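You operate a simulated robot arm through the tools that you are given. There is no shell and no other tool. Be economical: measure what you need, move in short steps, check, and stop when the job is done.

You run a simulated two-armed robot. Do the job below in one go: nothing can be reset, and whatever is moved stays where it is left.

Task
Lay the top board on with both hands, wrap the card's turns, press the film end down.

The check looks at the end state, three seconds after you hand in, the way a careful person would. Anything else that was tipped, shoved, dropped, spilled or broken makes it a failure.

Robot
Two 7-joint arms with two-finger parallel grippers on one trunk, on a base that drives. Base frame: it is fixed to the floor where the robot stands at the start and does not move with it; the origin is under the middle of the robot, x ahead of it, y to its left, z up. Readings come in m, rad, newtons and seconds.
The left shoulder is at the start at [0.07, 0.163, 1.21], the right one opposite. With the tool pointing down near the work surface each hand reaches from about 0.38 to 0.88 m from the robot's upright axis, wherever it stands, measured 20 degrees to its own side. Places, roughly: carriage crank [1.1, -0.7, 1]; film brake knob [1.2, -0.6, 0.8]; film end [1.1, 0, 0.7]; run lever [1.2, -0.3, 1.2]; spindle knob [1.3, -0.5, 0.7]; top of the roll load [1, 0, 0.9]; turns card [1.1, -0.8, 1.3]; turns knob [1.1, -0.4, 1.4]. Payload 3.43 kg a hand.
Tool frame (each hand has its own): the origin (TCP) lies between the finger pads and is the grasp point; the fingertips stand 0.034 m ahead of it; z points along the fingers, y is the line along which they close. Largest opening 0.128 m; finger width 0.024, thickness 0.012; the body of the gripper, 0.048 by 0.13 m, starts 0.096 m behind the TCP.
Orientation is that of the tool frame in the base frame, as a unit quaternion [w, x, y, z]. With the fingers straight down and closing along the base's y, the tool's x points along the base's -x, its y along +y and its z along -z.

Tools
- The arms move only by the tool drive_tool. It takes "left_commands", "right_commands" or both (then of equal length, played together; a hand with none holds still); each is a list of rows, each a list of 6 numbers: the shift along the base's x, y, z in cm, then the turn, a rotation vector about the base's x, y, z in rad. In form: [[x, y, z, wx, wy, wz], ...]. A call has 1 to 8 rows; each row shifts and turns the commanded pose from where the row before left it. "left_claw" and "right_claw" are, for a hand that has rows, the opening in per cent of the stroke, from 0 (shut) to 100 (fully open), set as the call begins (left out, the last holds). Each row takes 0.2 s and may step no farther than 0.05 m and 0.15 rad from the row before; otherwise, or with a gripper value out of range, the whole call is refused. Where a pose cannot be reached the arm comes as near as it can. A force on the tool above 40 N (or 10 N above the force at the start of the call, whichever is more), or a blocked arm, ends the call early, and 0.2 s more pass. The fingers move at their own pace (about 0.153 m/s each) and stop on an object; they squeeze with about 26 N. The grip force told is the motor's: it shows also when the fingers shut on nothing. Time passes only in rows, and 0.2 s behind the last, so rows that do not move let the fingers close. The reply holds the time, the measured pose of the TCP, the force on the tool along the base axes, the opening and the grip force, in the units named above and with some noise, with the torque about the TCP (base axes, N m) and any sound that the robot's microphone picked up, and new pictures: "views" is both (left out), scene, wrist or none (wrist: the cameras of the hands that moved).
- Cameras (640 x 400 px; columns grow to the right, rows downward): "scene" is now at [0.1562, 0.024, 1.4697]; the picture's right is [0.15, -0.99, 0.00], its down [-0.38, -0.06, -0.93] and it looks along [0.91, 0.14, -0.38] (base axes); focal length 214 px, centre (320, 200). "left" rides on the left gripper at [0.076, 0.011, -0.16] in its tool frame; the picture's right is [-0.15, 0.99, 0.00], its down [-0.88, -0.13, -0.46] and it looks along [-0.45, -0.07, 0.89] (tool axes); focal length 234 px, centre (320, 200). "right" rides on the right gripper at [0.076, -0.011, -0.16] in its tool frame; the picture's right is [0.15, 0.99, 0.00], its down [-0.88, 0.13, -0.46] and it looks along [-0.45, 0.07, 0.89] (tool axes); focal length 234 px, centre (320, 200). There is no depth. A picture from a camera that has moved, and an enlarged one, comes with that camera's place and axes in the base frame and with its lens. The place of the scene camera against the robot may be out by one fixed shift of up to 0.025 m in any direction.
- lift_body(by): slides the trunk up (or, below 0, down) by that many m; the arms and the scene camera ride with it, the base frame stays. It gives what a move gives, with no picture.
- roll_base(legs): drives the robot by 1 to 6 legs, each [ahead, left, turn to the left] in m, m and rad, along the robot's own axes; the way and the turn of a leg run together, so that a leg with both is an arc; at most 1.5 m and 3.142 rad a leg. The arms and the cameras ride along, it lands a little off, and it stops where it bumps. It gives what a move gives, and a new picture of the scene camera.
- aim_head(pan, tilt): turns the head with the scene camera to pan (to the left, within 1.501 rad either way) and tilt (down, from -0.506 to 1.204), counted from straight ahead of the robot. It gives what a move gives, and a new picture of the scene camera.
- enlarge(camera, box): a new picture of the part [left, top, right, bottom] of that camera's present view, enlarged. No time passes.
- sign_off(): hands the job in; it is judged then, once.

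Go step by step. Nothing tells you exact positions but the pictures and the camera data: compare them with the known pose of the tool, close in by small moves and look again before you grip or let go. The budget is 120 turns and 260 pictures, counting those below and the enlarged ones. Unless the task says otherwise, let go and move clear before handing in, and close with one line.

The tools are called as a command line: name --argument value ..., lists and objects as JSON in quotes. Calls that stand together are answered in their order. drive_tool: Moves the arms, as the interface text tells. Its arguments: {"type":"object","properties":{"left_commands":{"type":"array","items":{"type":"array","items":{"type":"number"}}},"left_claw":{"type":"number"},"right_commands":{"type":"array","items":{"type":"array","items":{"type":"number"}}},"right_claw":{"type":"number"},"views":{"type":"string","enum":["both","scene","wrist","none"]}},"required":[]} The other tools are called the same way: lift_body (by) slides the trunk up or down; roll_base (legs) drives the base; aim_head (pan, tilt) turns the head that bears the scene camera; enlarge (camera, box) takes an enlarged picture of a part of a camera's view; sign_off () hands the job in.

At the start:

```text
clock: 0.0
left_position: [0.5367, 0.222, 1.5049]
left_orientation: [0.0, -0.002, 1.0, 0.0]
left_force: [-0.1, 0.3, 0.5]
left_ft_torque: [-0.01, 0.0, -0.02]
left_gripper_width: 0.1279
left_grasp_force: 0.0
right_position: [0.484, -0.192, 1.5455]
right_orientation: [0.0, 0.0, 1.0, 0.0]
right_force: [0.7, 0.4, -0.2]
right_ft_torque: [0.02, -0.03, 0.01]
right_gripper_width: 0.1282
right_grasp_force: 0.0
trunk travel left (down, up): [-0.69, 0.25]
robot x, y, heading: [0.0014, 0.0008, -0.0]
head pan, tilt: [0.148, 0.389]
```

scene: 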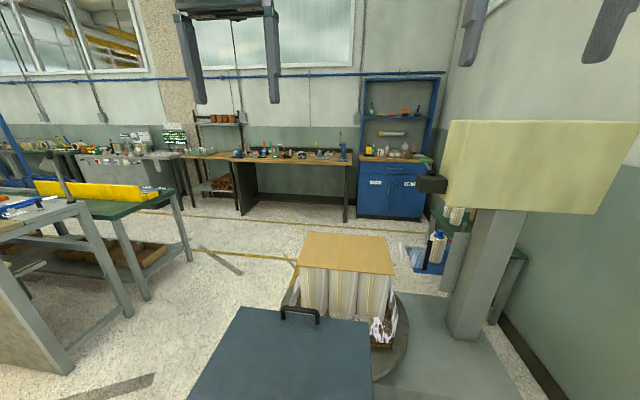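
right: 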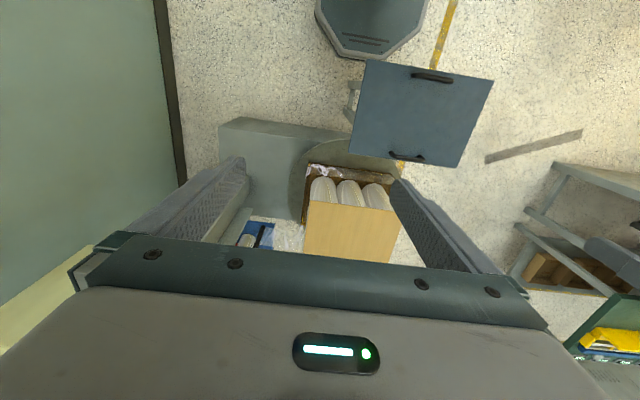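
left: 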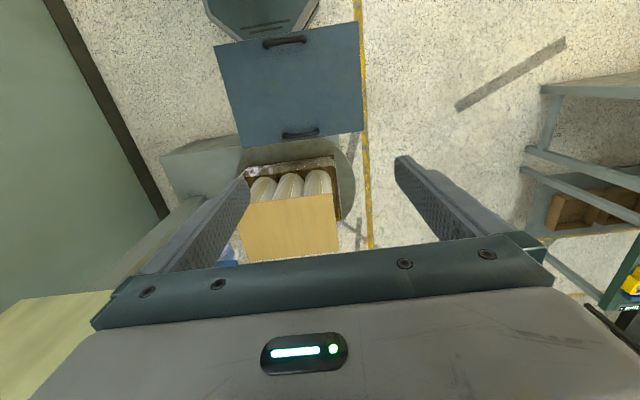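

I see a roll load with a board partly on it, a blue plate with two handles, and a machine with a mast to the right. I'll look around first.

aim_head --pan 0.0 --tilt 0.9

aim_head --pan -0.7 --tilt 0.3

enlarge --camera "right" --box '[200, 0, 520, 280]'

enlarge --camera "left" --box '[140, 0, 400, 280]'

```text
clock: 0.9
left_position: [0.536, 0.223, 1.5042]
left_orientation: [0.0, -0.001, 1.0, 0.0]
left_force: [0.0, 0.2, 0.1]
left_ft_torque: [0.0, 0.02, 0.0]
left_gripper_width: 0.128
left_grasp_force: 0.2
right_position: [0.4835, -0.1923, 1.5448]
right_orientation: [0.0, 0.0, 1.0, 0.0]
right_force: [0.9, 0.9, 0.9]
right_ft_torque: [-0.05, 0.02, -0.01]
right_gripper_width: 0.128
right_grasp_force: 0.1
trunk travel left (down, up): [-0.69, 0.25]
robot x, y, heading: [0.0006, -0.0012, -0.003]
head pan, tilt: [0.0, 0.901]
camera scene: at [0.14, 0.0102, 1.4258], right [0.0, -1.0, 0.0], down [-0.78, 0.0, -0.62], along [0.62, 0.0, -0.78], focal length 214 px, centre (320, 200)
```

scene: 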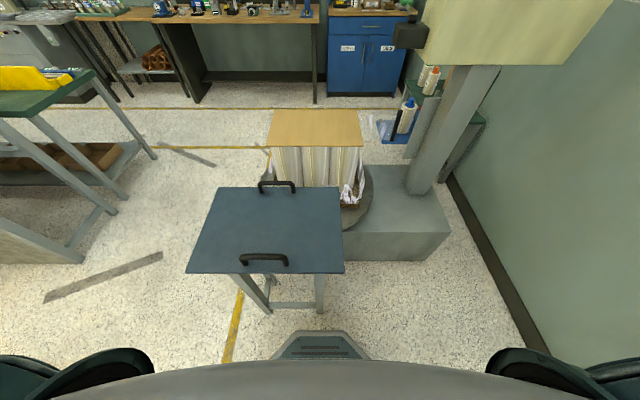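

```text
clock: 2.0
left_position: [0.5349, 0.2221, 1.5035]
left_orientation: [-0.001, -0.001, 1.0, -0.002]
left_force: [-0.3, 1.0, -0.3]
left_ft_torque: [0.03, 0.0, 0.0]
left_gripper_width: 0.128
left_grasp_force: 0.0
right_position: [0.4854, -0.1931, 1.5436]
right_orientation: [0.0, 0.0, 1.0, 0.0]
right_force: [0.2, 0.4, -0.7]
right_ft_torque: [-0.03, 0.02, 0.0]
right_gripper_width: 0.128
right_grasp_force: 0.1
trunk travel left (down, up): [-0.69, 0.25]
robot x, y, heading: [-0.0018, 0.0048, 0.006]
head pan, tilt: [-0.7, 0.3]
camera scene: at [0.136, -0.0498, 1.478], right [-0.64, -0.77, 0.0], down [-0.23, 0.19, -0.95], along [0.73, -0.61, -0.3], focal length 214 px, centre (320, 200)
```

scene: 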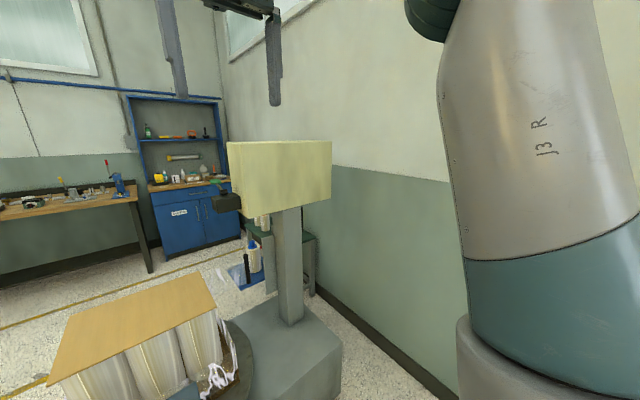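

```text
1.43 times, centred on (360, 140) of right
camera zoom: at [0.4076, -0.2038, 1.7045], right [-0.15, 0.99, 0.0], down [0.88, 0.13, 0.46], along [0.45, 0.07, -0.89], focal length 334 px, centre (263, 286)
```

zoom: 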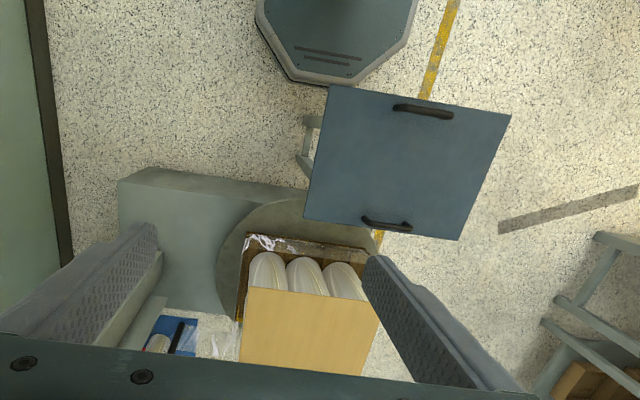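

```text
1.43 times, centred on (270, 140) of left
camera zoom: at [0.46, 0.2335, 1.6626], right [0.14, 0.99, 0.0], down [0.88, -0.13, 0.46], along [0.45, -0.07, -0.89], focal length 334 px, centre (391, 286)
```

zoom: 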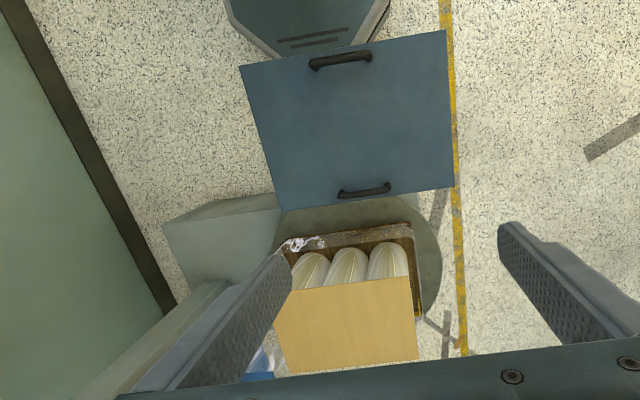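

The blue handled board sits on a stand; the light cardboard sheet lies on the rolls. I need a closer look at the panel box, its controls and the film.

enlarge --camera "scene" --box '[200, 110, 360, 210]'

enlarge --camera "scene" --box '[160, 200, 400, 400]'

```text
4.00 times, centred on (280, 160) of scene
camera zoom: at [0.136, -0.0498, 1.478], right [-0.64, -0.77, 0.0], down [-0.23, 0.19, -0.95], along [0.73, -0.61, -0.3], focal length 858 px, centre (480, 360)
```

zoom: 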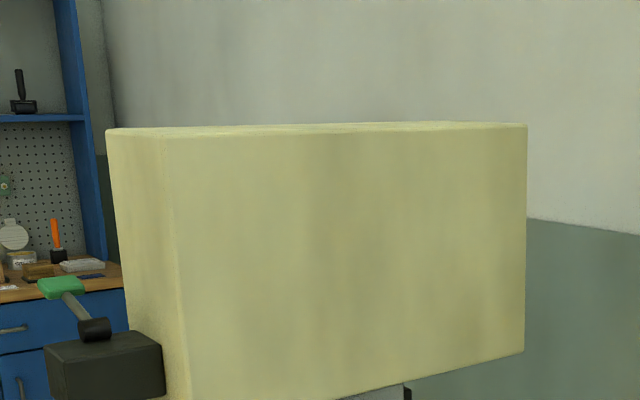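

```text
2.00 times, centred on (280, 300) of scene
camera zoom: at [0.136, -0.0498, 1.478], right [-0.64, -0.77, 0.0], down [-0.23, 0.19, -0.95], along [0.73, -0.61, -0.3], focal length 429 px, centre (400, 0)
```

zoom: 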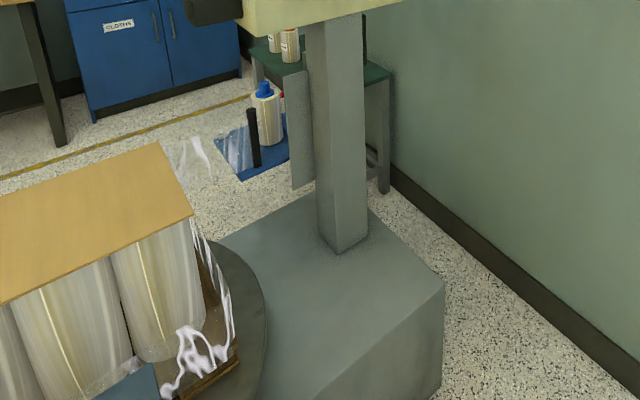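

The panel faces away from me (+x side), so I'll drive around for it later. The blue board (about x 0.33–0.63, y −0.06–0.35, handles at x≈0.36 and 0.60, y≈0.15, z≈0.92) goes on the load (centre about 0.96, 0.03, top ≈0.89). The left (+y) side is free for handling both handles, so I'll go there first.

aim_head --pan 0.9 --tilt 0.6

roll_base --legs '[[-0.1, 0.85, 0], [0, 0, -1.5708]]'

```text
clock: 3.7
left_position: [0.5374, 0.2214, 1.5045]
left_orientation: [0.0, -0.002, 1.0, -0.001]
left_force: [0.1, 0.0, -0.7]
left_ft_torque: [0.0, -0.01, 0.02]
left_gripper_width: 0.1279
left_grasp_force: 0.1
right_position: [0.486, -0.1926, 1.5451]
right_orientation: [0.001, 0.0, 1.0, 0.0]
right_force: [-0.2, 0.1, 0.2]
right_ft_torque: [-0.03, -0.02, -0.03]
right_gripper_width: 0.1279
right_grasp_force: 0.0
trunk travel left (down, up): [-0.69, 0.25]
robot x, y, heading: [0.0016, 0.0018, -0.0]
head pan, tilt: [0.901, 0.6]
camera scene: at [0.1194, 0.0794, 1.4506], right [0.78, -0.62, 0.0], down [-0.35, -0.44, -0.83], along [0.51, 0.65, -0.56], focal length 214 px, centre (320, 200)
```

scene: 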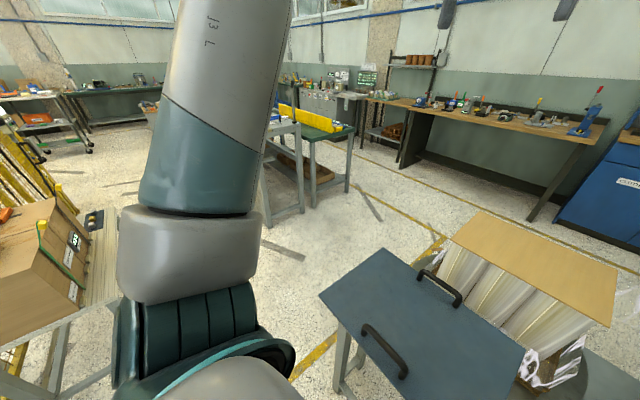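

```text
clock: 7.7
left_position: [0.4451, 1.0072, 1.5056]
left_orientation: [0.002, -0.016, 1.0, -0.003]
left_force: [-0.3, 0.8, -0.3]
left_ft_torque: [-0.05, -0.04, -0.01]
left_gripper_width: 0.128
left_grasp_force: 0.0
right_position: [0.4058, 0.5908, 1.5483]
right_orientation: [0.003, -0.016, 1.0, 0.0]
right_force: [-0.8, 0.3, 0.4]
right_ft_torque: [-0.05, -0.04, 0.01]
right_gripper_width: 0.1282
right_grasp_force: 0.0
trunk travel left (down, up): [-0.69, 0.25]
robot x, y, heading: [-0.0817, 0.7622, 0.029]
head pan, tilt: [0.901, 0.6]
stopped in leg 1: the robot was blocked; the commanded pose is now the measured one
camera scene: at [0.0338, 0.8512, 1.4506], right [0.8, -0.6, 0.0], down [-0.34, -0.46, -0.82], along [0.49, 0.66, -0.57], focal length 214 px, centre (320, 200)
```

scene: 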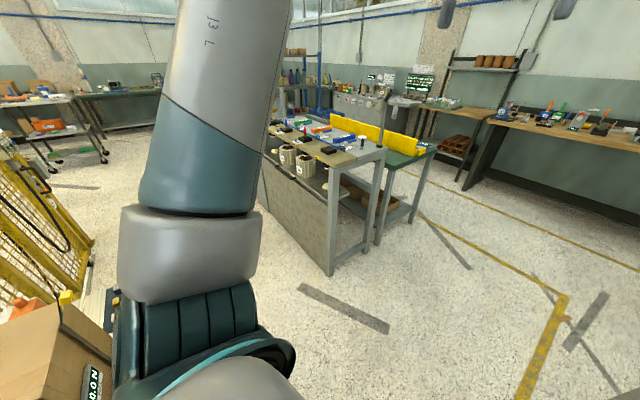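

I bumped something to my left (a stack with a carton). Let me look at it before moving on.

aim_head --pan 1.45 --tilt 0.9

aim_head --pan -0.5 --tilt 0.7

```text
clock: 8.7
left_position: [0.4478, 1.0016, 1.5049]
left_orientation: [0.0, -0.016, 1.0, -0.001]
left_force: [0.0, 0.4, 0.4]
left_ft_torque: [0.01, 0.02, 0.02]
left_gripper_width: 0.1279
left_grasp_force: 0.1
right_position: [0.4087, 0.5857, 1.5454]
right_orientation: [0.0, -0.015, 1.0, 0.0]
right_force: [-0.4, -0.3, 0.5]
right_ft_torque: [0.01, -0.02, 0.02]
right_gripper_width: 0.1278
right_grasp_force: 0.1
trunk travel left (down, up): [-0.69, 0.25]
robot x, y, heading: [-0.0838, 0.7658, 0.038]
head pan, tilt: [1.45, 0.901]
camera scene: at [-0.0091, 0.851, 1.4258], right [1.0, -0.09, 0.0], down [-0.07, -0.78, -0.62], along [0.06, 0.62, -0.78], focal length 214 px, centre (320, 200)
```

scene: 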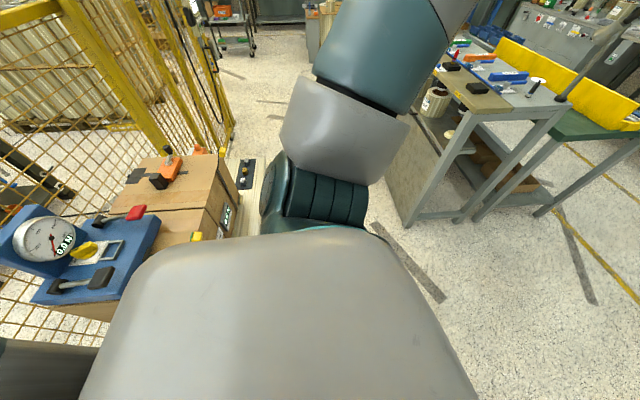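

```text
clock: 10.6
left_position: [0.4492, 1.0032, 1.5055]
left_orientation: [0.001, -0.017, 1.0, -0.001]
left_force: [-0.4, 0.1, -1.1]
left_ft_torque: [0.0, -0.03, 0.05]
left_gripper_width: 0.1279
left_grasp_force: 0.0
right_position: [0.4079, 0.5864, 1.5467]
right_orientation: [0.002, -0.015, 1.0, 0.0]
right_force: [-0.7, -0.2, 0.3]
right_ft_torque: [-0.03, -0.01, 0.01]
right_gripper_width: 0.1282
right_grasp_force: 0.1
trunk travel left (down, up): [-0.69, 0.25]
robot x, y, heading: [-0.0819, 0.7626, 0.028]
head pan, tilt: [-0.499, 0.7]
camera scene: at [0.0597, 0.7382, 1.4419], right [-0.45, -0.89, 0.0], down [-0.57, 0.29, -0.76], along [0.68, -0.35, -0.64], focal length 214 px, centre (320, 200)
```

scene: 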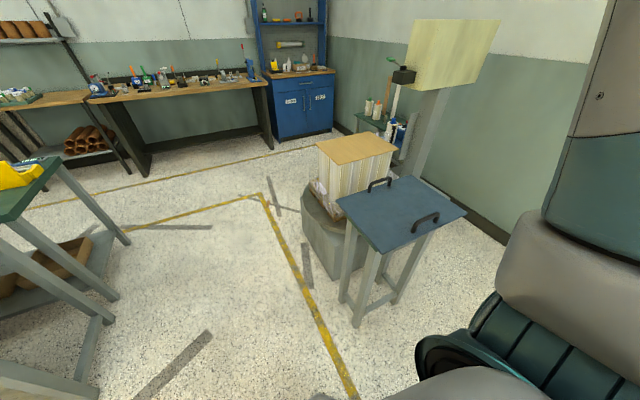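

Nothing was toppled. I'll move forward away from that stack, then turn to face the board from the +y side.

roll_base --legs '[[0.3, 0.0, 0], [0.26, 0.1, 0], [0, 0, -1.5988]]'

aim_head --pan 0.0 --tilt 0.8

```text
clock: 18.0
left_position: [0.7025, 0.3439, 1.5061]
left_orientation: [-0.001, 0.705, 0.709, -0.002]
left_force: [-0.4, -1.0, -0.6]
left_ft_torque: [0.0, 0.04, 0.04]
left_gripper_width: 0.1278
left_grasp_force: 0.0
right_position: [0.2873, 0.3949, 1.5463]
right_orientation: [0.001, 0.707, 0.708, -0.001]
right_force: [-0.2, 0.5, -0.5]
right_ft_torque: [0.02, -0.03, -0.02]
right_gripper_width: 0.1278
right_grasp_force: 0.0
trunk travel left (down, up): [-0.69, 0.25]
robot x, y, heading: [0.4778, 0.8783, -1.57]
head pan, tilt: [-0.499, 0.7]
camera scene: at [0.4519, 0.7642, 1.4419], right [-0.88, 0.48, 0.0], down [0.31, 0.57, -0.76], along [-0.37, -0.67, -0.64], focal length 214 px, centre (320, 200)
```

scene: 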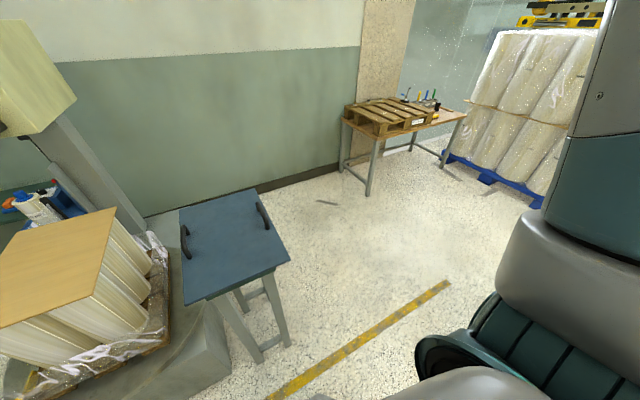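

```text
clock: 19.0
left_position: [0.7025, 0.3438, 1.5052]
left_orientation: [0.0, 0.705, 0.709, -0.001]
left_force: [-0.8, -0.1, -0.3]
left_ft_torque: [-0.02, -0.02, -0.01]
left_gripper_width: 0.1278
left_grasp_force: 0.0
right_position: [0.2854, 0.3946, 1.5465]
right_orientation: [0.001, 0.707, 0.708, -0.001]
right_force: [-0.2, 0.2, -0.2]
right_ft_torque: [0.07, -0.02, 0.02]
right_gripper_width: 0.1281
right_grasp_force: 0.1
trunk travel left (down, up): [-0.69, 0.25]
robot x, y, heading: [0.4743, 0.8797, -1.567]
head pan, tilt: [0.0, 0.799]
camera scene: at [0.4923, 0.7582, 1.4337], right [-1.0, 0.0, 0.0], down [0.0, 0.72, -0.7], along [0.0, -0.7, -0.72], focal length 214 px, centre (320, 200)
```

scene: 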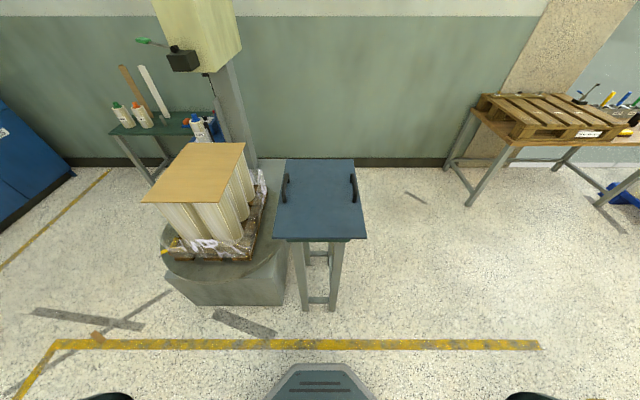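

I'm now facing −y with the board in front, handles at my left and right. I'll lower both hands above the handles and look with the wrist cameras.

drive_tool --left_commands '[[-1.3, -2.4, -4.1, 0, 0, 0], [-1.3, -2.4, -4.1, 0, 0, 0], [-1.3, -2.4, -4.1, 0, 0, 0], [-1.3, -2.4, -4.1, 0, 0, 0], [-1.3, -2.4, -4.1, 0, 0, 0], [-1.3, -2.4, -4.1, 0, 0, 0], [-1.3, -2.4, -4.1, 0, 0, 0], [-1.3, -2.4, -4.1, 0, 0, 0]]' --right_commands '[[0.9, -2.5, -4.1, 0, 0, 0], [0.9, -2.5, -4.1, 0, 0, 0], [0.9, -2.5, -4.1, 0, 0, 0], [0.9, -2.5, -4.1, 0, 0, 0], [0.9, -2.5, -4.1, 0, 0, 0], [0.9, -2.5, -4.1, 0, 0, 0], [0.9, -2.5, -4.1, 0, 0, 0], [0.9, -2.5, -4.1, 0, 0, 0]]' --left_claw 50 --right_claw 50

```text
clock: 20.8
left_position: [0.5988, 0.1488, 1.1753]
left_orientation: [-0.001, 0.706, 0.709, 0.0]
left_force: [0.1, 0.2, -0.4]
left_ft_torque: [0.06, 0.01, 0.01]
left_gripper_width: 0.0637
left_grasp_force: 0.0
right_position: [0.3564, 0.188, 1.2144]
right_orientation: [-0.001, 0.707, 0.707, 0.0]
right_force: [-0.7, 0.0, 0.3]
right_ft_torque: [0.08, -0.01, 0.0]
right_gripper_width: 0.0637
right_grasp_force: 0.1
trunk travel left (down, up): [-0.69, 0.25]
robot x, y, heading: [0.477, 0.8792, -1.569]
head pan, tilt: [0.0, 0.799]
camera scene: at [0.492, 0.7541, 1.4333], right [-1.0, 0.0, 0.0], down [0.0, 0.72, -0.69], along [0.0, -0.69, -0.72], focal length 214 px, centre (320, 200)
camera right: at [0.3442, 0.2646, 1.3745], right [0.99, 0.15, 0.0], down [0.13, -0.88, 0.46], along [0.07, -0.45, -0.89], focal length 234 px, centre (320, 200)
camera left: at [0.6105, 0.2235, 1.3323], right [0.99, -0.14, 0.0], down [-0.12, -0.88, 0.45], along [-0.07, -0.45, -0.89], focal length 234 px, centre (320, 200)
```

scene: 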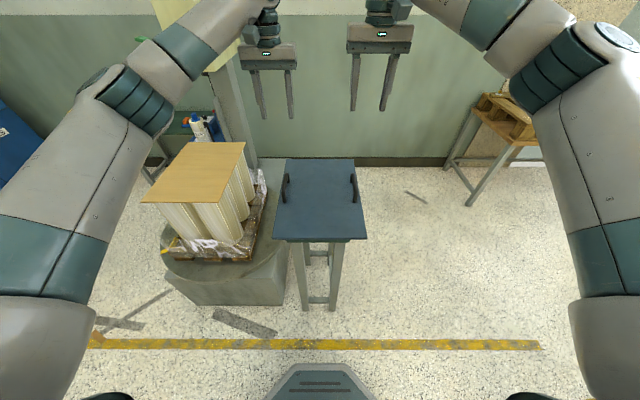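
right: 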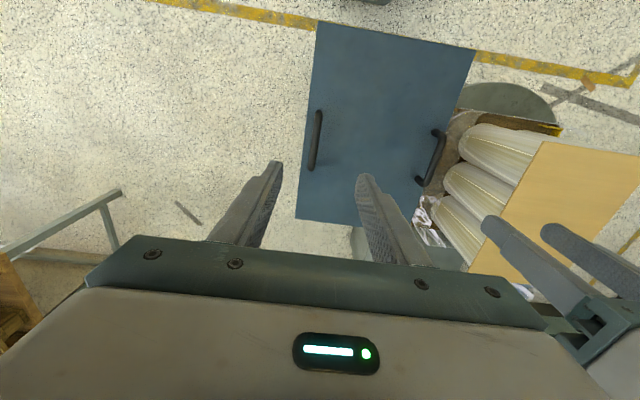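
left: 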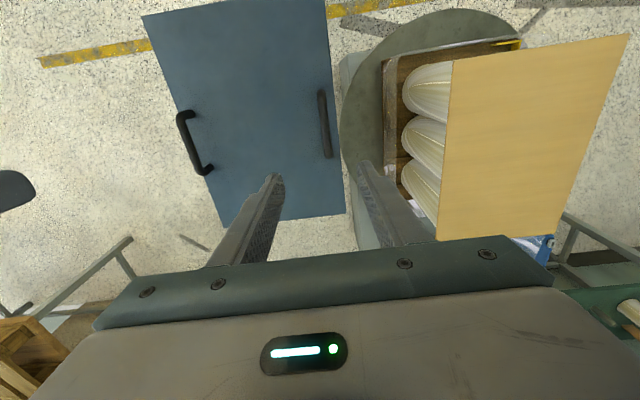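

Triangulated: left-hand handle at (0.607, 0.155, ~0.885), right-hand handle at (0.352, 0.155, ~0.885); load sheet centre ≈ (0.969, 0.025), top 0.884. I'll descend to just above the handles.

drive_tool --left_commands '[[0.13, 0.1, -3.75, 0, 0, 0], [0.13, 0.1, -3.75, 0, 0, 0], [0.13, 0.1, -3.75, 0, 0, 0], [0.13, 0.1, -3.75, 0, 0, 0], [0.13, 0.1, -3.75, 0, 0, 0], [0.13, 0.1, -3.75, 0, 0, 0]]' --right_commands '[[-0.07, -0.55, -4.4, 0, 0, 0], [-0.07, -0.55, -4.4, 0, 0, 0], [-0.07, -0.55, -4.4, 0, 0, 0], [-0.07, -0.55, -4.4, 0, 0, 0], [-0.07, -0.55, -4.4, 0, 0, 0], [-0.07, -0.55, -4.4, 0, 0, 0]]'

```text
clock: 22.2
left_position: [0.6059, 0.1587, 0.951]
left_orientation: [0.0, 0.706, 0.709, -0.001]
left_force: [-0.4, 0.6, 0.4]
left_ft_torque: [0.01, 0.01, 0.01]
left_gripper_width: 0.0639
left_grasp_force: 0.0
right_position: [0.354, 0.1597, 0.9529]
right_orientation: [0.001, 0.707, 0.708, -0.001]
right_force: [0.8, -0.7, -0.3]
right_ft_torque: [-0.02, 0.0, -0.03]
right_gripper_width: 0.064
right_grasp_force: 0.0
trunk travel left (down, up): [-0.69, 0.25]
robot x, y, heading: [0.4767, 0.88, -1.565]
head pan, tilt: [0.0, 0.799]
camera scene: at [0.4922, 0.7567, 1.4337], right [-1.0, 0.0, 0.0], down [0.0, 0.72, -0.7], along [0.0, -0.7, -0.72], focal length 214 px, centre (320, 200)
camera right: at [0.3412, 0.2367, 1.1124], right [0.99, 0.15, 0.0], down [0.13, -0.88, 0.46], along [0.07, -0.45, -0.89], focal length 234 px, centre (320, 200)
camera left: at [0.6168, 0.2341, 1.1099], right [0.99, -0.14, 0.0], down [-0.12, -0.88, 0.46], along [-0.07, -0.45, -0.89], focal length 234 px, centre (320, 200)
```

scene: 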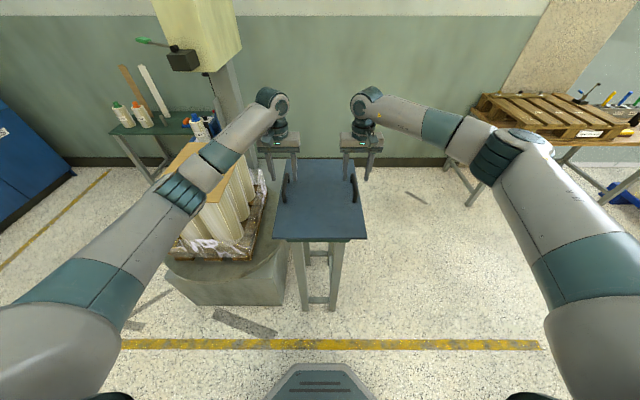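
right: 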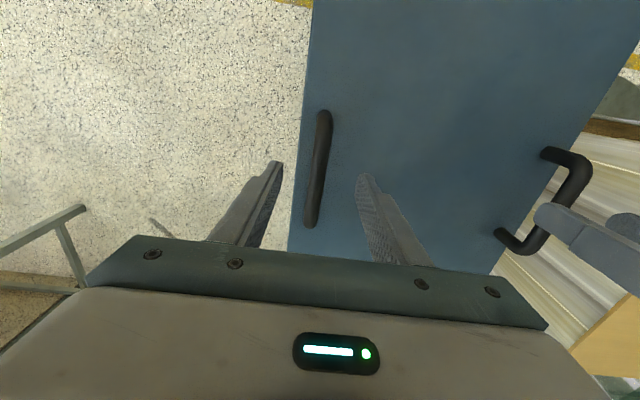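
left: 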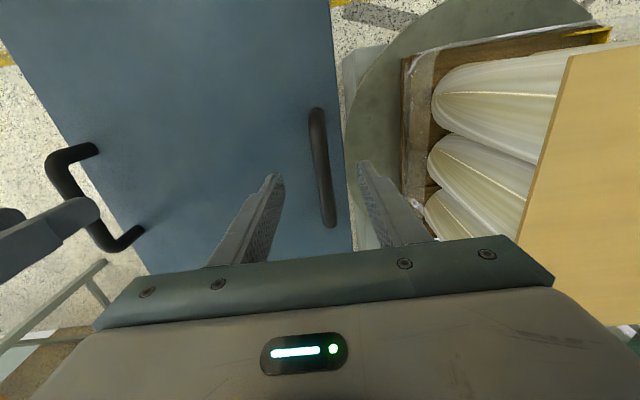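

Handles sit between the open fingers of both hands. Descend 5.5 cm, then look.

drive_tool --left_commands '[[0, -0.1, -3.0, 0, 0, 0], [0, 0, -2.6, 0, 0, 0]]' --right_commands '[[-0.2, -0.1, -3.0, 0, 0, 0], [-0.1, 0, -2.7, 0, 0, 0]]'

```text
clock: 22.8
left_position: [0.6043, 0.1566, 0.8952]
left_orientation: [-0.002, 0.705, 0.709, -0.001]
left_force: [0.1, -0.3, 0.7]
left_ft_torque: [0.02, 0.01, 0.01]
left_gripper_width: 0.0636
left_grasp_force: 0.1
right_position: [0.3507, 0.1589, 0.8971]
right_orientation: [0.002, 0.706, 0.708, 0.0]
right_force: [0.1, 0.3, -0.5]
right_ft_torque: [0.01, -0.03, -0.02]
right_gripper_width: 0.0639
right_grasp_force: 0.1
trunk travel left (down, up): [-0.69, 0.25]
robot x, y, heading: [0.4768, 0.8774, -1.569]
head pan, tilt: [0.0, 0.799]
camera scene: at [0.4923, 0.7573, 1.4337], right [-1.0, 0.0, 0.0], down [0.0, 0.72, -0.7], along [0.0, -0.7, -0.72], focal length 214 px, centre (320, 200)
camera right: at [0.3394, 0.2355, 1.0562], right [0.99, 0.15, 0.0], down [0.13, -0.88, 0.46], along [0.07, -0.45, -0.89], focal length 234 px, centre (320, 200)
camera left: at [0.615, 0.2334, 1.0535], right [0.99, -0.14, 0.0], down [-0.12, -0.88, 0.46], along [-0.07, -0.45, -0.89], focal length 234 px, centre (320, 200)
```

scene: 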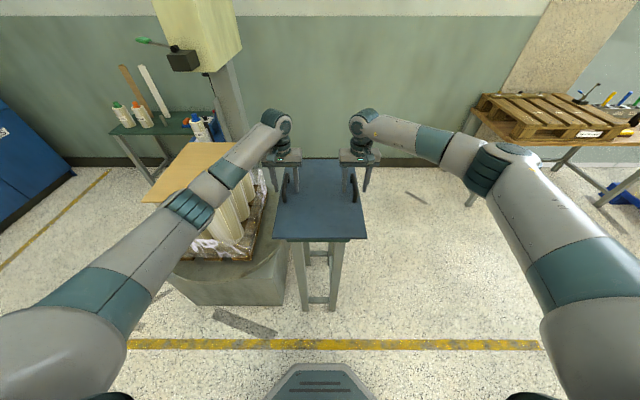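
right: 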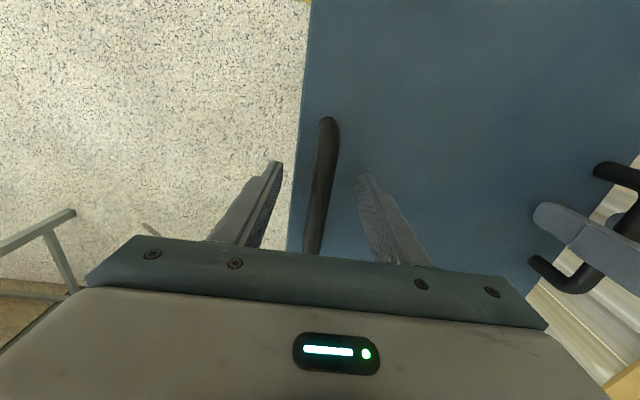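
left: 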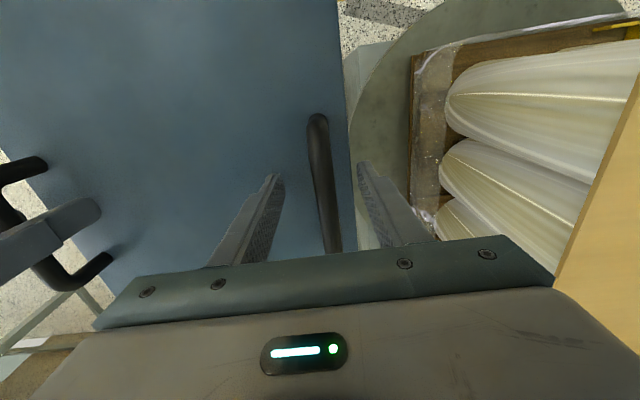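

Both bars are between the fingers. Slightly lower, then close both.

drive_tool --left_commands '[[0, 0, -0.7, 0, 0, 0]]' --right_commands '[[0, 0, -0.9, 0, 0, 0]]' --views "none"

drive_tool --left_commands '[[0, 0, 0, 0, 0, 0], [0, 0, 0, 0, 0, 0], [0, 0, 0, 0, 0, 0]]' --right_commands '[[0, 0, 0, 0, 0, 0], [0, 0, 0, 0, 0, 0], [0, 0, 0, 0, 0, 0]]' --left_claw 0 --right_claw 0 --views "wrist"

```text
clock: 23.2
left_position: [0.6042, 0.1559, 0.888]
left_orientation: [-0.001, 0.706, 0.709, -0.001]
left_force: [-0.2, 0.7, -0.7]
left_ft_torque: [0.02, 0.01, 0.01]
left_gripper_width: 0.0639
left_grasp_force: 0.1
right_position: [0.3512, 0.1599, 0.887]
right_orientation: [0.001, 0.707, 0.707, -0.001]
right_force: [-0.2, 0.3, 0.3]
right_ft_torque: [-0.02, 0.02, 0.02]
right_gripper_width: 0.0637
right_grasp_force: 0.0
trunk travel left (down, up): [-0.69, 0.25]
robot x, y, heading: [0.4794, 0.8781, -1.568]
head pan, tilt: [0.0, 0.799]
```

```text
clock: 24.0
left_position: [0.6052, 0.1566, 0.8888]
left_orientation: [0.0, 0.705, 0.71, 0.0]
left_force: [17.3, 1.6, 0.1]
left_ft_torque: [-0.41, 0.16, -0.17]
left_gripper_width: 0.0155
left_grasp_force: 25.9
right_position: [0.3504, 0.1589, 0.8885]
right_orientation: [0.0, 0.707, 0.707, -0.003]
right_force: [-16.9, 0.5, 0.0]
right_ft_torque: [-0.12, -0.15, 0.1]
right_gripper_width: 0.0153
right_grasp_force: 25.6
trunk travel left (down, up): [-0.69, 0.25]
robot x, y, heading: [0.4771, 0.8805, -1.565]
head pan, tilt: [0.0, 0.799]
camera right: at [0.3385, 0.2362, 1.0476], right [0.99, 0.15, 0.0], down [0.13, -0.88, 0.46], along [0.06, -0.45, -0.89], focal length 234 px, centre (320, 200)
camera left: at [0.6165, 0.2333, 1.0468], right [0.99, -0.14, 0.0], down [-0.12, -0.88, 0.46], along [-0.06, -0.45, -0.89], focal length 234 px, centre (320, 200)
```

right: 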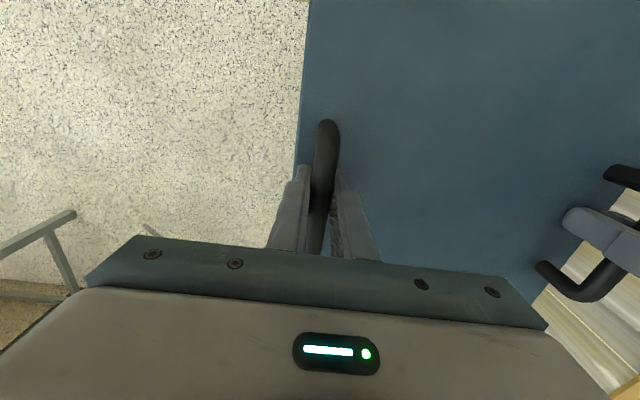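
left: 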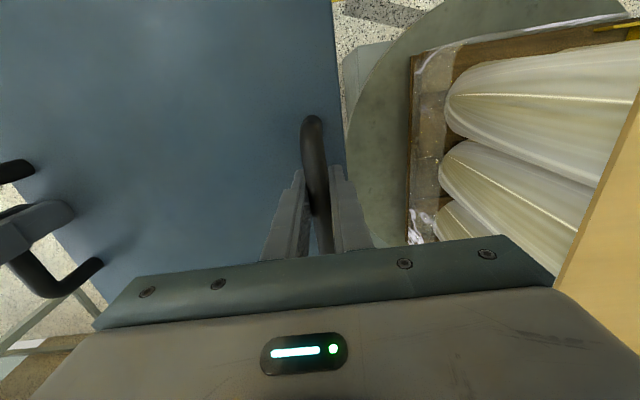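

Both handles are gripped (15 mm bar). I'll relax the 17 N squeeze between the hands and lift gently together.

drive_tool --left_commands '[[0.15, 0, 0, 0, 0, 0], [0, 0, 1, 0, 0, 0], [0, 0, 1, 0, 0, 0]]' --right_commands '[[-0.15, 0, 0, 0, 0, 0], [0, 0, 1, 0, 0, 0], [0, 0, 1, 0, 0, 0]]' --views "scene"

```text
clock: 24.8
left_position: [0.6046, 0.1559, 0.9107]
left_orientation: [-0.001, 0.706, 0.708, -0.003]
left_force: [0.2, 0.8, 0.8]
left_ft_torque: [-0.01, 0.01, -0.01]
left_gripper_width: 0.0218
left_grasp_force: 0.1
right_position: [0.3526, 0.1613, 0.9081]
right_orientation: [0.002, 0.706, 0.708, 0.0]
right_force: [0.1, 0.4, 0.2]
right_ft_torque: [-0.04, 0.01, -0.03]
right_gripper_width: 0.0215
right_grasp_force: 0.1
trunk travel left (down, up): [-0.69, 0.25]
robot x, y, heading: [0.4808, 0.8825, -1.57]
head pan, tilt: [0.0, 0.799]
camera scene: at [0.4923, 0.7587, 1.4338], right [-1.0, 0.0, 0.0], down [0.0, 0.72, -0.7], along [0.0, -0.7, -0.72], focal length 214 px, centre (320, 200)
```

scene: 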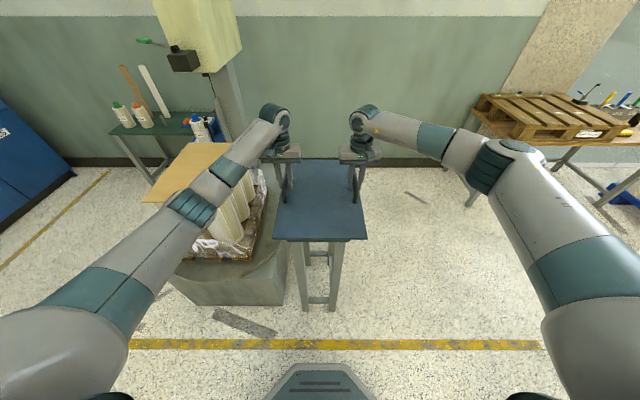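

The fingers didn't stay closed when I left out the claw value (width opened to 0.022). I'll go back down and this time pass the claw value explicitly.

drive_tool --left_commands '[[0.1, 0, -1.1, 0, 0, 0], [0, 0, -1.1, 0, 0, 0]]' --right_commands '[[-0.1, 0, -1.0, 0, 0, 0], [0, 0, -1.0, 0, 0, 0]]' --left_claw 30 --right_claw 30 --views "none"

drive_tool --left_commands '[[0, 0, 0, 0, 0, 0], [0, 0, 0, 0, 0, 0], [0, 0, 0, 0, 0, 0]]' --right_commands '[[0, 0, 0, 0, 0, 0], [0, 0, 0, 0, 0, 0], [0, 0, 0, 0, 0, 0]]' --left_claw 0 --right_claw 0 --views "none"

drive_tool --left_commands '[[0, 0, 0.5, 0, 0, 0]]' --right_commands '[[0, 0, 0.5, 0, 0, 0]]' --left_claw 0 --right_claw 0 --views "wrist"

```text
clock: 25.4
left_position: [0.6079, 0.1569, 0.8875]
left_orientation: [-0.001, 0.706, 0.709, -0.002]
left_force: [-0.4, 0.4, 0.2]
left_ft_torque: [-0.01, 0.0, 0.02]
left_gripper_width: 0.0385
left_grasp_force: 0.1
right_position: [0.3492, 0.1625, 0.8875]
right_orientation: [0.0, 0.707, 0.707, 0.0]
right_force: [-0.5, -1.1, 0.0]
right_ft_torque: [0.01, 0.03, -0.01]
right_gripper_width: 0.0384
right_grasp_force: 0.1
trunk travel left (down, up): [-0.69, 0.25]
robot x, y, heading: [0.481, 0.8815, -1.572]
head pan, tilt: [0.0, 0.799]
```

```text
clock: 26.2
left_position: [0.6058, 0.1563, 0.8875]
left_orientation: [-0.002, 0.706, 0.708, -0.002]
left_force: [-16.3, 2.5, 0.6]
left_ft_torque: [-0.21, -0.2, -0.21]
left_gripper_width: 0.0156
left_grasp_force: 25.8
right_position: [0.3506, 0.161, 0.8892]
right_orientation: [0.002, 0.706, 0.709, 0.0]
right_force: [17.2, -1.8, 0.1]
right_ft_torque: [0.23, 0.11, -0.23]
right_gripper_width: 0.0155
right_grasp_force: 25.6
trunk travel left (down, up): [-0.69, 0.25]
robot x, y, heading: [0.4785, 0.8781, -1.569]
head pan, tilt: [0.0, 0.799]
```

```text
clock: 26.6
left_position: [0.6062, 0.1571, 0.8919]
left_orientation: [-0.002, 0.706, 0.708, -0.002]
left_force: [-21.8, 1.8, -3.3]
left_ft_torque: [-0.1, -0.23, -0.24]
left_gripper_width: 0.0155
left_grasp_force: 26.0
right_position: [0.3495, 0.1606, 0.8932]
right_orientation: [0.002, 0.705, 0.709, 0.0]
right_force: [22.8, -2.5, -2.9]
right_ft_torque: [0.12, 0.23, -0.28]
right_gripper_width: 0.0155
right_grasp_force: 26.4
trunk travel left (down, up): [-0.69, 0.25]
robot x, y, heading: [0.477, 0.8796, -1.566]
head pan, tilt: [0.0, 0.799]
camera right: at [0.3375, 0.2372, 1.052], right [0.99, 0.15, 0.0], down [0.13, -0.88, 0.46], along [0.07, -0.45, -0.89], focal length 234 px, centre (320, 200)
camera left: at [0.618, 0.2326, 1.05], right [0.99, -0.14, 0.0], down [-0.13, -0.88, 0.46], along [-0.07, -0.45, -0.89], focal length 234 px, centre (320, 200)
```

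right: 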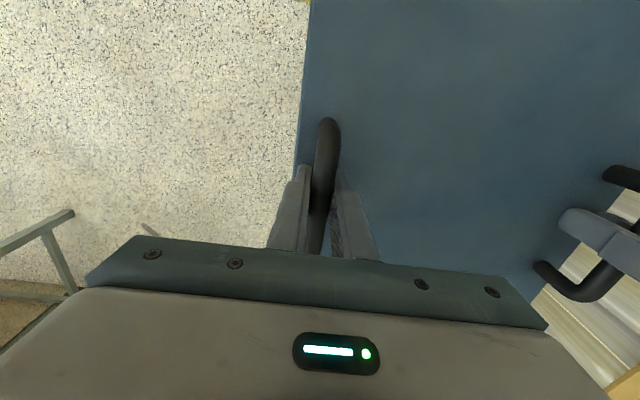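
left: 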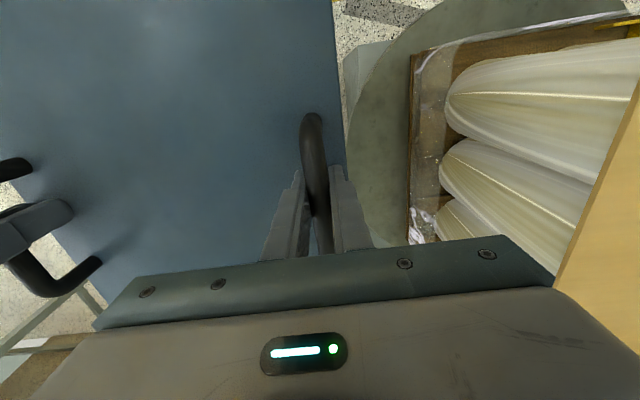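

Grip holds now. I over-corrected the spacing slightly; relax 1 mm each and lift 3 cm.

drive_tool --left_commands '[[-0.1, 0, 0.5, 0, 0, 0], [0, 0, 0.8, 0, 0, 0], [0, 0, 0.8, 0, 0, 0], [0, 0, 0.8, 0, 0, 0]]' --right_commands '[[0.1, 0, 0.5, 0, 0, 0], [0, 0, 0.8, 0, 0, 0], [0, 0, 0.8, 0, 0, 0], [0, 0, 0.8, 0, 0, 0]]' --left_claw 0 --right_claw 0

```text
clock: 27.6
left_position: [0.606, 0.1559, 0.9207]
left_orientation: [-0.001, 0.705, 0.709, 0.0]
left_force: [-18.1, 2.7, -3.6]
left_ft_torque: [-0.07, -0.24, -0.34]
left_gripper_width: 0.0154
left_grasp_force: 25.9
right_position: [0.3499, 0.1601, 0.9216]
right_orientation: [0.001, 0.707, 0.708, 0.0]
right_force: [18.1, -2.9, -1.9]
right_ft_torque: [0.08, 0.12, -0.26]
right_gripper_width: 0.0155
right_grasp_force: 26.3
trunk travel left (down, up): [-0.69, 0.25]
robot x, y, heading: [0.4764, 0.8809, -1.568]
head pan, tilt: [0.0, 0.799]
camera scene: at [0.4923, 0.7577, 1.4336], right [-1.0, 0.0, 0.0], down [0.0, 0.72, -0.7], along [0.0, -0.7, -0.72], focal length 214 px, centre (320, 200)
camera right: at [0.3378, 0.2371, 1.0808], right [0.99, 0.15, 0.0], down [0.13, -0.88, 0.46], along [0.07, -0.45, -0.89], focal length 234 px, centre (320, 200)
camera left: at [0.6172, 0.2325, 1.0783], right [0.99, -0.14, 0.0], down [-0.13, -0.88, 0.46], along [-0.07, -0.45, -0.89], focal length 234 px, centre (320, 200)
```

scene: 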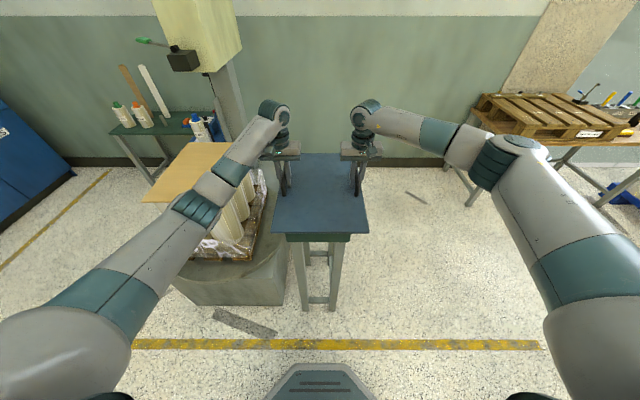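
right: 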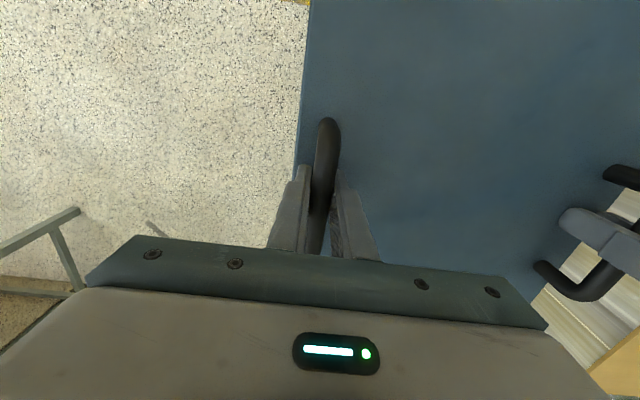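
left: 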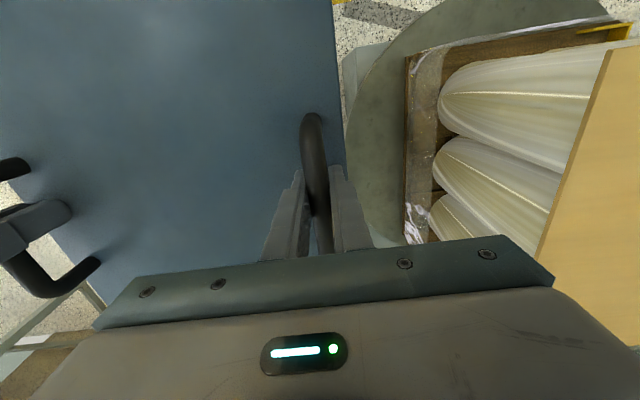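

The board is lifted and light. Relax the pull a bit and raise to ~1.04 for the carry.

drive_tool --left_commands '[[-0.1, 0, 2, 0, 0, 0], [-0.1, 0, 2, 0, 0, 0], [0, 0, 2, 0, 0, 0], [0, 0, 2, 0, 0, 0], [0, 0, 2, 0, 0, 0], [0, 0, 2, 0, 0, 0]]' --right_commands '[[0.1, 0, 2, 0, 0, 0], [0.1, 0, 2, 0, 0, 0], [0, 0, 2, 0, 0, 0], [0, 0, 2, 0, 0, 0], [0, 0, 2, 0, 0, 0], [0, 0, 2, 0, 0, 0]]' --left_claw 0 --right_claw 0 --views "scene"

```text
clock: 29.0
left_position: [0.6064, 0.1569, 1.0419]
left_orientation: [0.001, 0.705, 0.709, 0.0]
left_force: [15.0, 1.4, -1.5]
left_ft_torque: [-0.19, 0.18, -0.36]
left_gripper_width: 0.0156
left_grasp_force: 26.2
right_position: [0.3506, 0.161, 1.0421]
right_orientation: [0.0, 0.708, 0.707, -0.001]
right_force: [-15.5, -2.0, -2.3]
right_ft_torque: [0.19, -0.09, -0.09]
right_gripper_width: 0.0156
right_grasp_force: 26.0
trunk travel left (down, up): [-0.69, 0.25]
robot x, y, heading: [0.4799, 0.8785, -1.571]
head pan, tilt: [0.0, 0.799]
camera scene: at [0.4924, 0.7584, 1.4336], right [-1.0, 0.0, 0.0], down [0.0, 0.72, -0.7], along [0.0, -0.7, -0.72], focal length 214 px, centre (320, 200)
```

scene: 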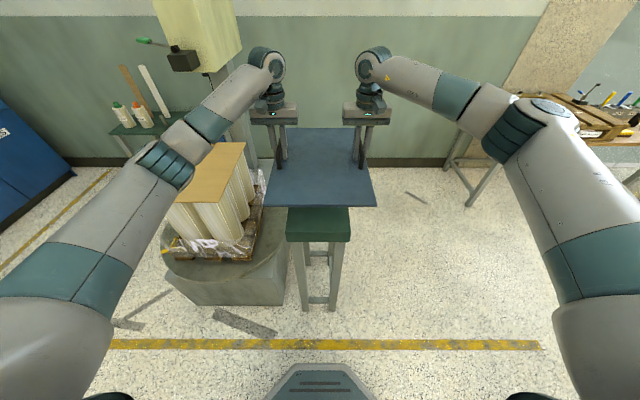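

Board is clear. Now strafe +x (robot left) by 0.49 m, carrying it over the load.

roll_base --legs '[[0, 0.25, 0], [0, 0.24, 0]]'

drive_tool --left_commands '[[0, 0, 0, 0, 0, 0]]' --right_commands '[[0, 0, 0, 0, 0, 0]]' --left_claw 0 --right_claw 0 --views "wrist"

```text
clock: 32.2
left_position: [1.0907, 0.1534, 1.0401]
left_orientation: [0.0, 0.708, 0.706, 0.0]
left_force: [34.6, 1.0, -3.1]
left_ft_torque: [-0.1, 0.37, -0.35]
left_gripper_width: 0.0158
left_grasp_force: 25.7
right_position: [0.8349, 0.159, 1.0425]
right_orientation: [0.001, 0.71, 0.704, -0.002]
right_force: [-33.5, -1.0, -1.3]
right_ft_torque: [0.14, -0.3, -0.07]
right_gripper_width: 0.0157
right_grasp_force: 26.1
trunk travel left (down, up): [-0.69, 0.25]
robot x, y, heading: [0.9694, 0.8798, -1.578]
head pan, tilt: [0.0, 0.799]
camera scene: at [0.9809, 0.7557, 1.4336], right [-1.0, 0.01, 0.0], down [0.0, 0.72, -0.7], along [0.0, -0.7, -0.72], focal length 214 px, centre (320, 200)
```

scene: 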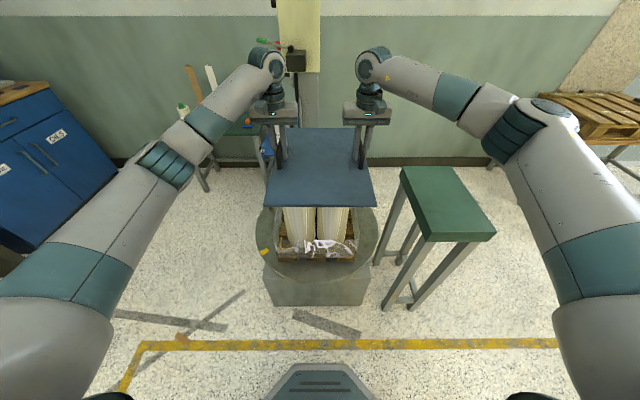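

```text
clock: 32.6
left_position: [1.0891, 0.1538, 1.0404]
left_orientation: [-0.001, 0.708, 0.707, 0.0]
left_force: [1.1, 1.1, -2.7]
left_ft_torque: [-0.08, -0.06, -0.24]
left_gripper_width: 0.0156
left_grasp_force: 25.3
right_position: [0.8342, 0.1604, 1.041]
right_orientation: [-0.001, 0.71, 0.704, 0.0]
right_force: [-1.5, -0.2, -2.2]
right_ft_torque: [0.15, -0.03, 0.08]
right_gripper_width: 0.0155
right_grasp_force: 26.1
trunk travel left (down, up): [-0.69, 0.25]
robot x, y, heading: [0.9673, 0.8816, -1.579]
head pan, tilt: [0.0, 0.799]
camera right: at [0.8223, 0.2358, 1.2007], right [0.99, 0.14, 0.0], down [0.12, -0.88, 0.46], along [0.06, -0.45, -0.89], focal length 234 px, centre (320, 200)
camera left: at [1.1006, 0.2294, 1.1987], right [0.99, -0.15, 0.0], down [-0.13, -0.88, 0.45], along [-0.07, -0.45, -0.89], focal length 234 px, centre (320, 200)
```

right: 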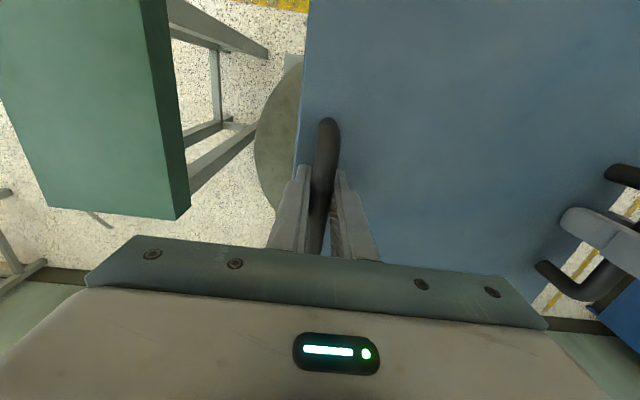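
left: 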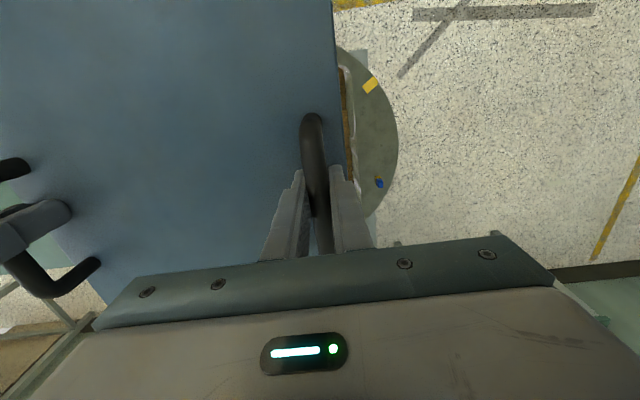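

Board is nearly over the load; need y −12.8 cm and x +0.7 cm. Sliding forward with both arms.

drive_tool --left_commands '[[0.1, -2.2, 0, 0, 0, 0], [0.1, -2.2, 0, 0, 0, 0], [0.1, -2.1, 0, 0, 0, 0], [0.1, -2.1, 0, 0, 0, 0], [0.1, -2.1, 0, 0, 0, 0], [0.2, -2.1, 0, 0, 0, 0], [0, 0, 0, 0, 0, 0]]' --right_commands '[[0.1, -2.2, 0, 0, 0, 0], [0.1, -2.2, 0, 0, 0, 0], [0.1, -2.1, 0, 0, 0, 0], [0.1, -2.1, 0, 0, 0, 0], [0.1, -2.1, 0, 0, 0, 0], [0.2, -2.1, 0, 0, 0, 0], [0, 0, 0, 0, 0, 0]]' --left_claw 0 --right_claw 0

```text
clock: 34.2
left_position: [1.0961, 0.0473, 1.0392]
left_orientation: [0.0, 0.708, 0.706, 0.0]
left_force: [6.8, -0.3, -2.8]
left_ft_torque: [-0.46, 0.0, -0.06]
left_gripper_width: 0.0157
left_grasp_force: 25.9
left hand out of reach, approached as far as the arm can: row 6
right_position: [0.8397, 0.0515, 1.0416]
right_orientation: [-0.001, 0.709, 0.705, 0.0]
right_force: [-6.9, 0.4, -3.2]
right_ft_torque: [0.5, -0.05, 0.18]
right_gripper_width: 0.0156
right_grasp_force: 25.7
right hand out of reach, approached as far as the arm can: row 6
trunk travel left (down, up): [-0.69, 0.25]
robot x, y, heading: [0.9698, 0.8782, -1.572]
head pan, tilt: [0.0, 0.799]
camera scene: at [0.981, 0.7552, 1.4335], right [-1.0, 0.01, 0.0], down [0.0, 0.72, -0.7], along [0.0, -0.7, -0.72], focal length 214 px, centre (320, 200)
camera right: at [0.829, 0.1289, 1.201], right [0.99, 0.14, 0.0], down [0.12, -0.88, 0.46], along [0.06, -0.45, -0.89], focal length 234 px, centre (320, 200)
camera left: at [1.1075, 0.1236, 1.1972], right [0.99, -0.15, 0.0], down [-0.13, -0.88, 0.46], along [-0.07, -0.45, -0.89], focal length 234 px, centre (320, 200)
```

scene: 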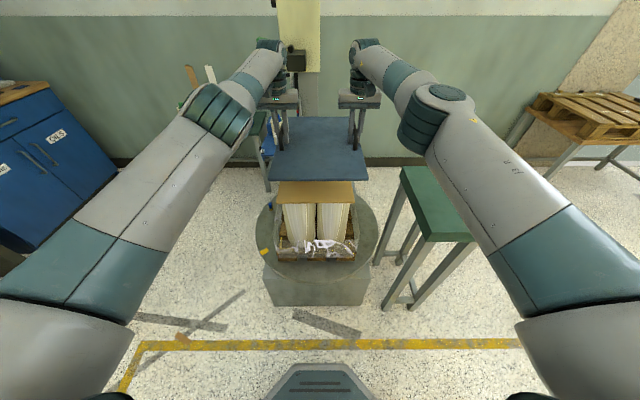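
right: 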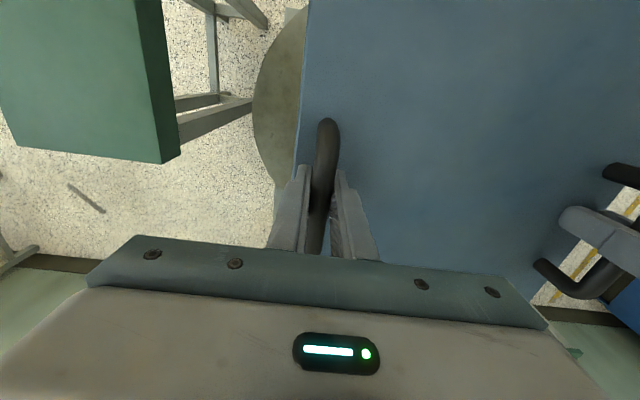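
left: 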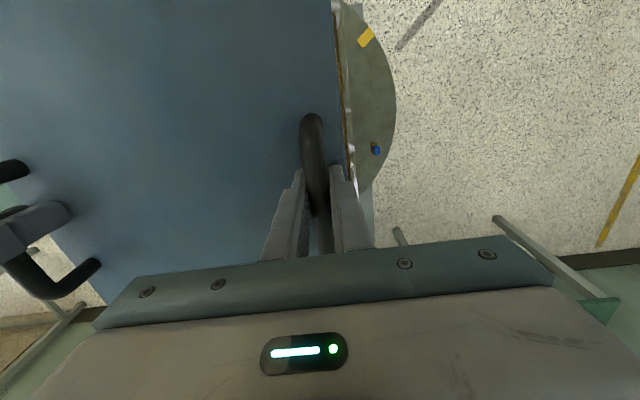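

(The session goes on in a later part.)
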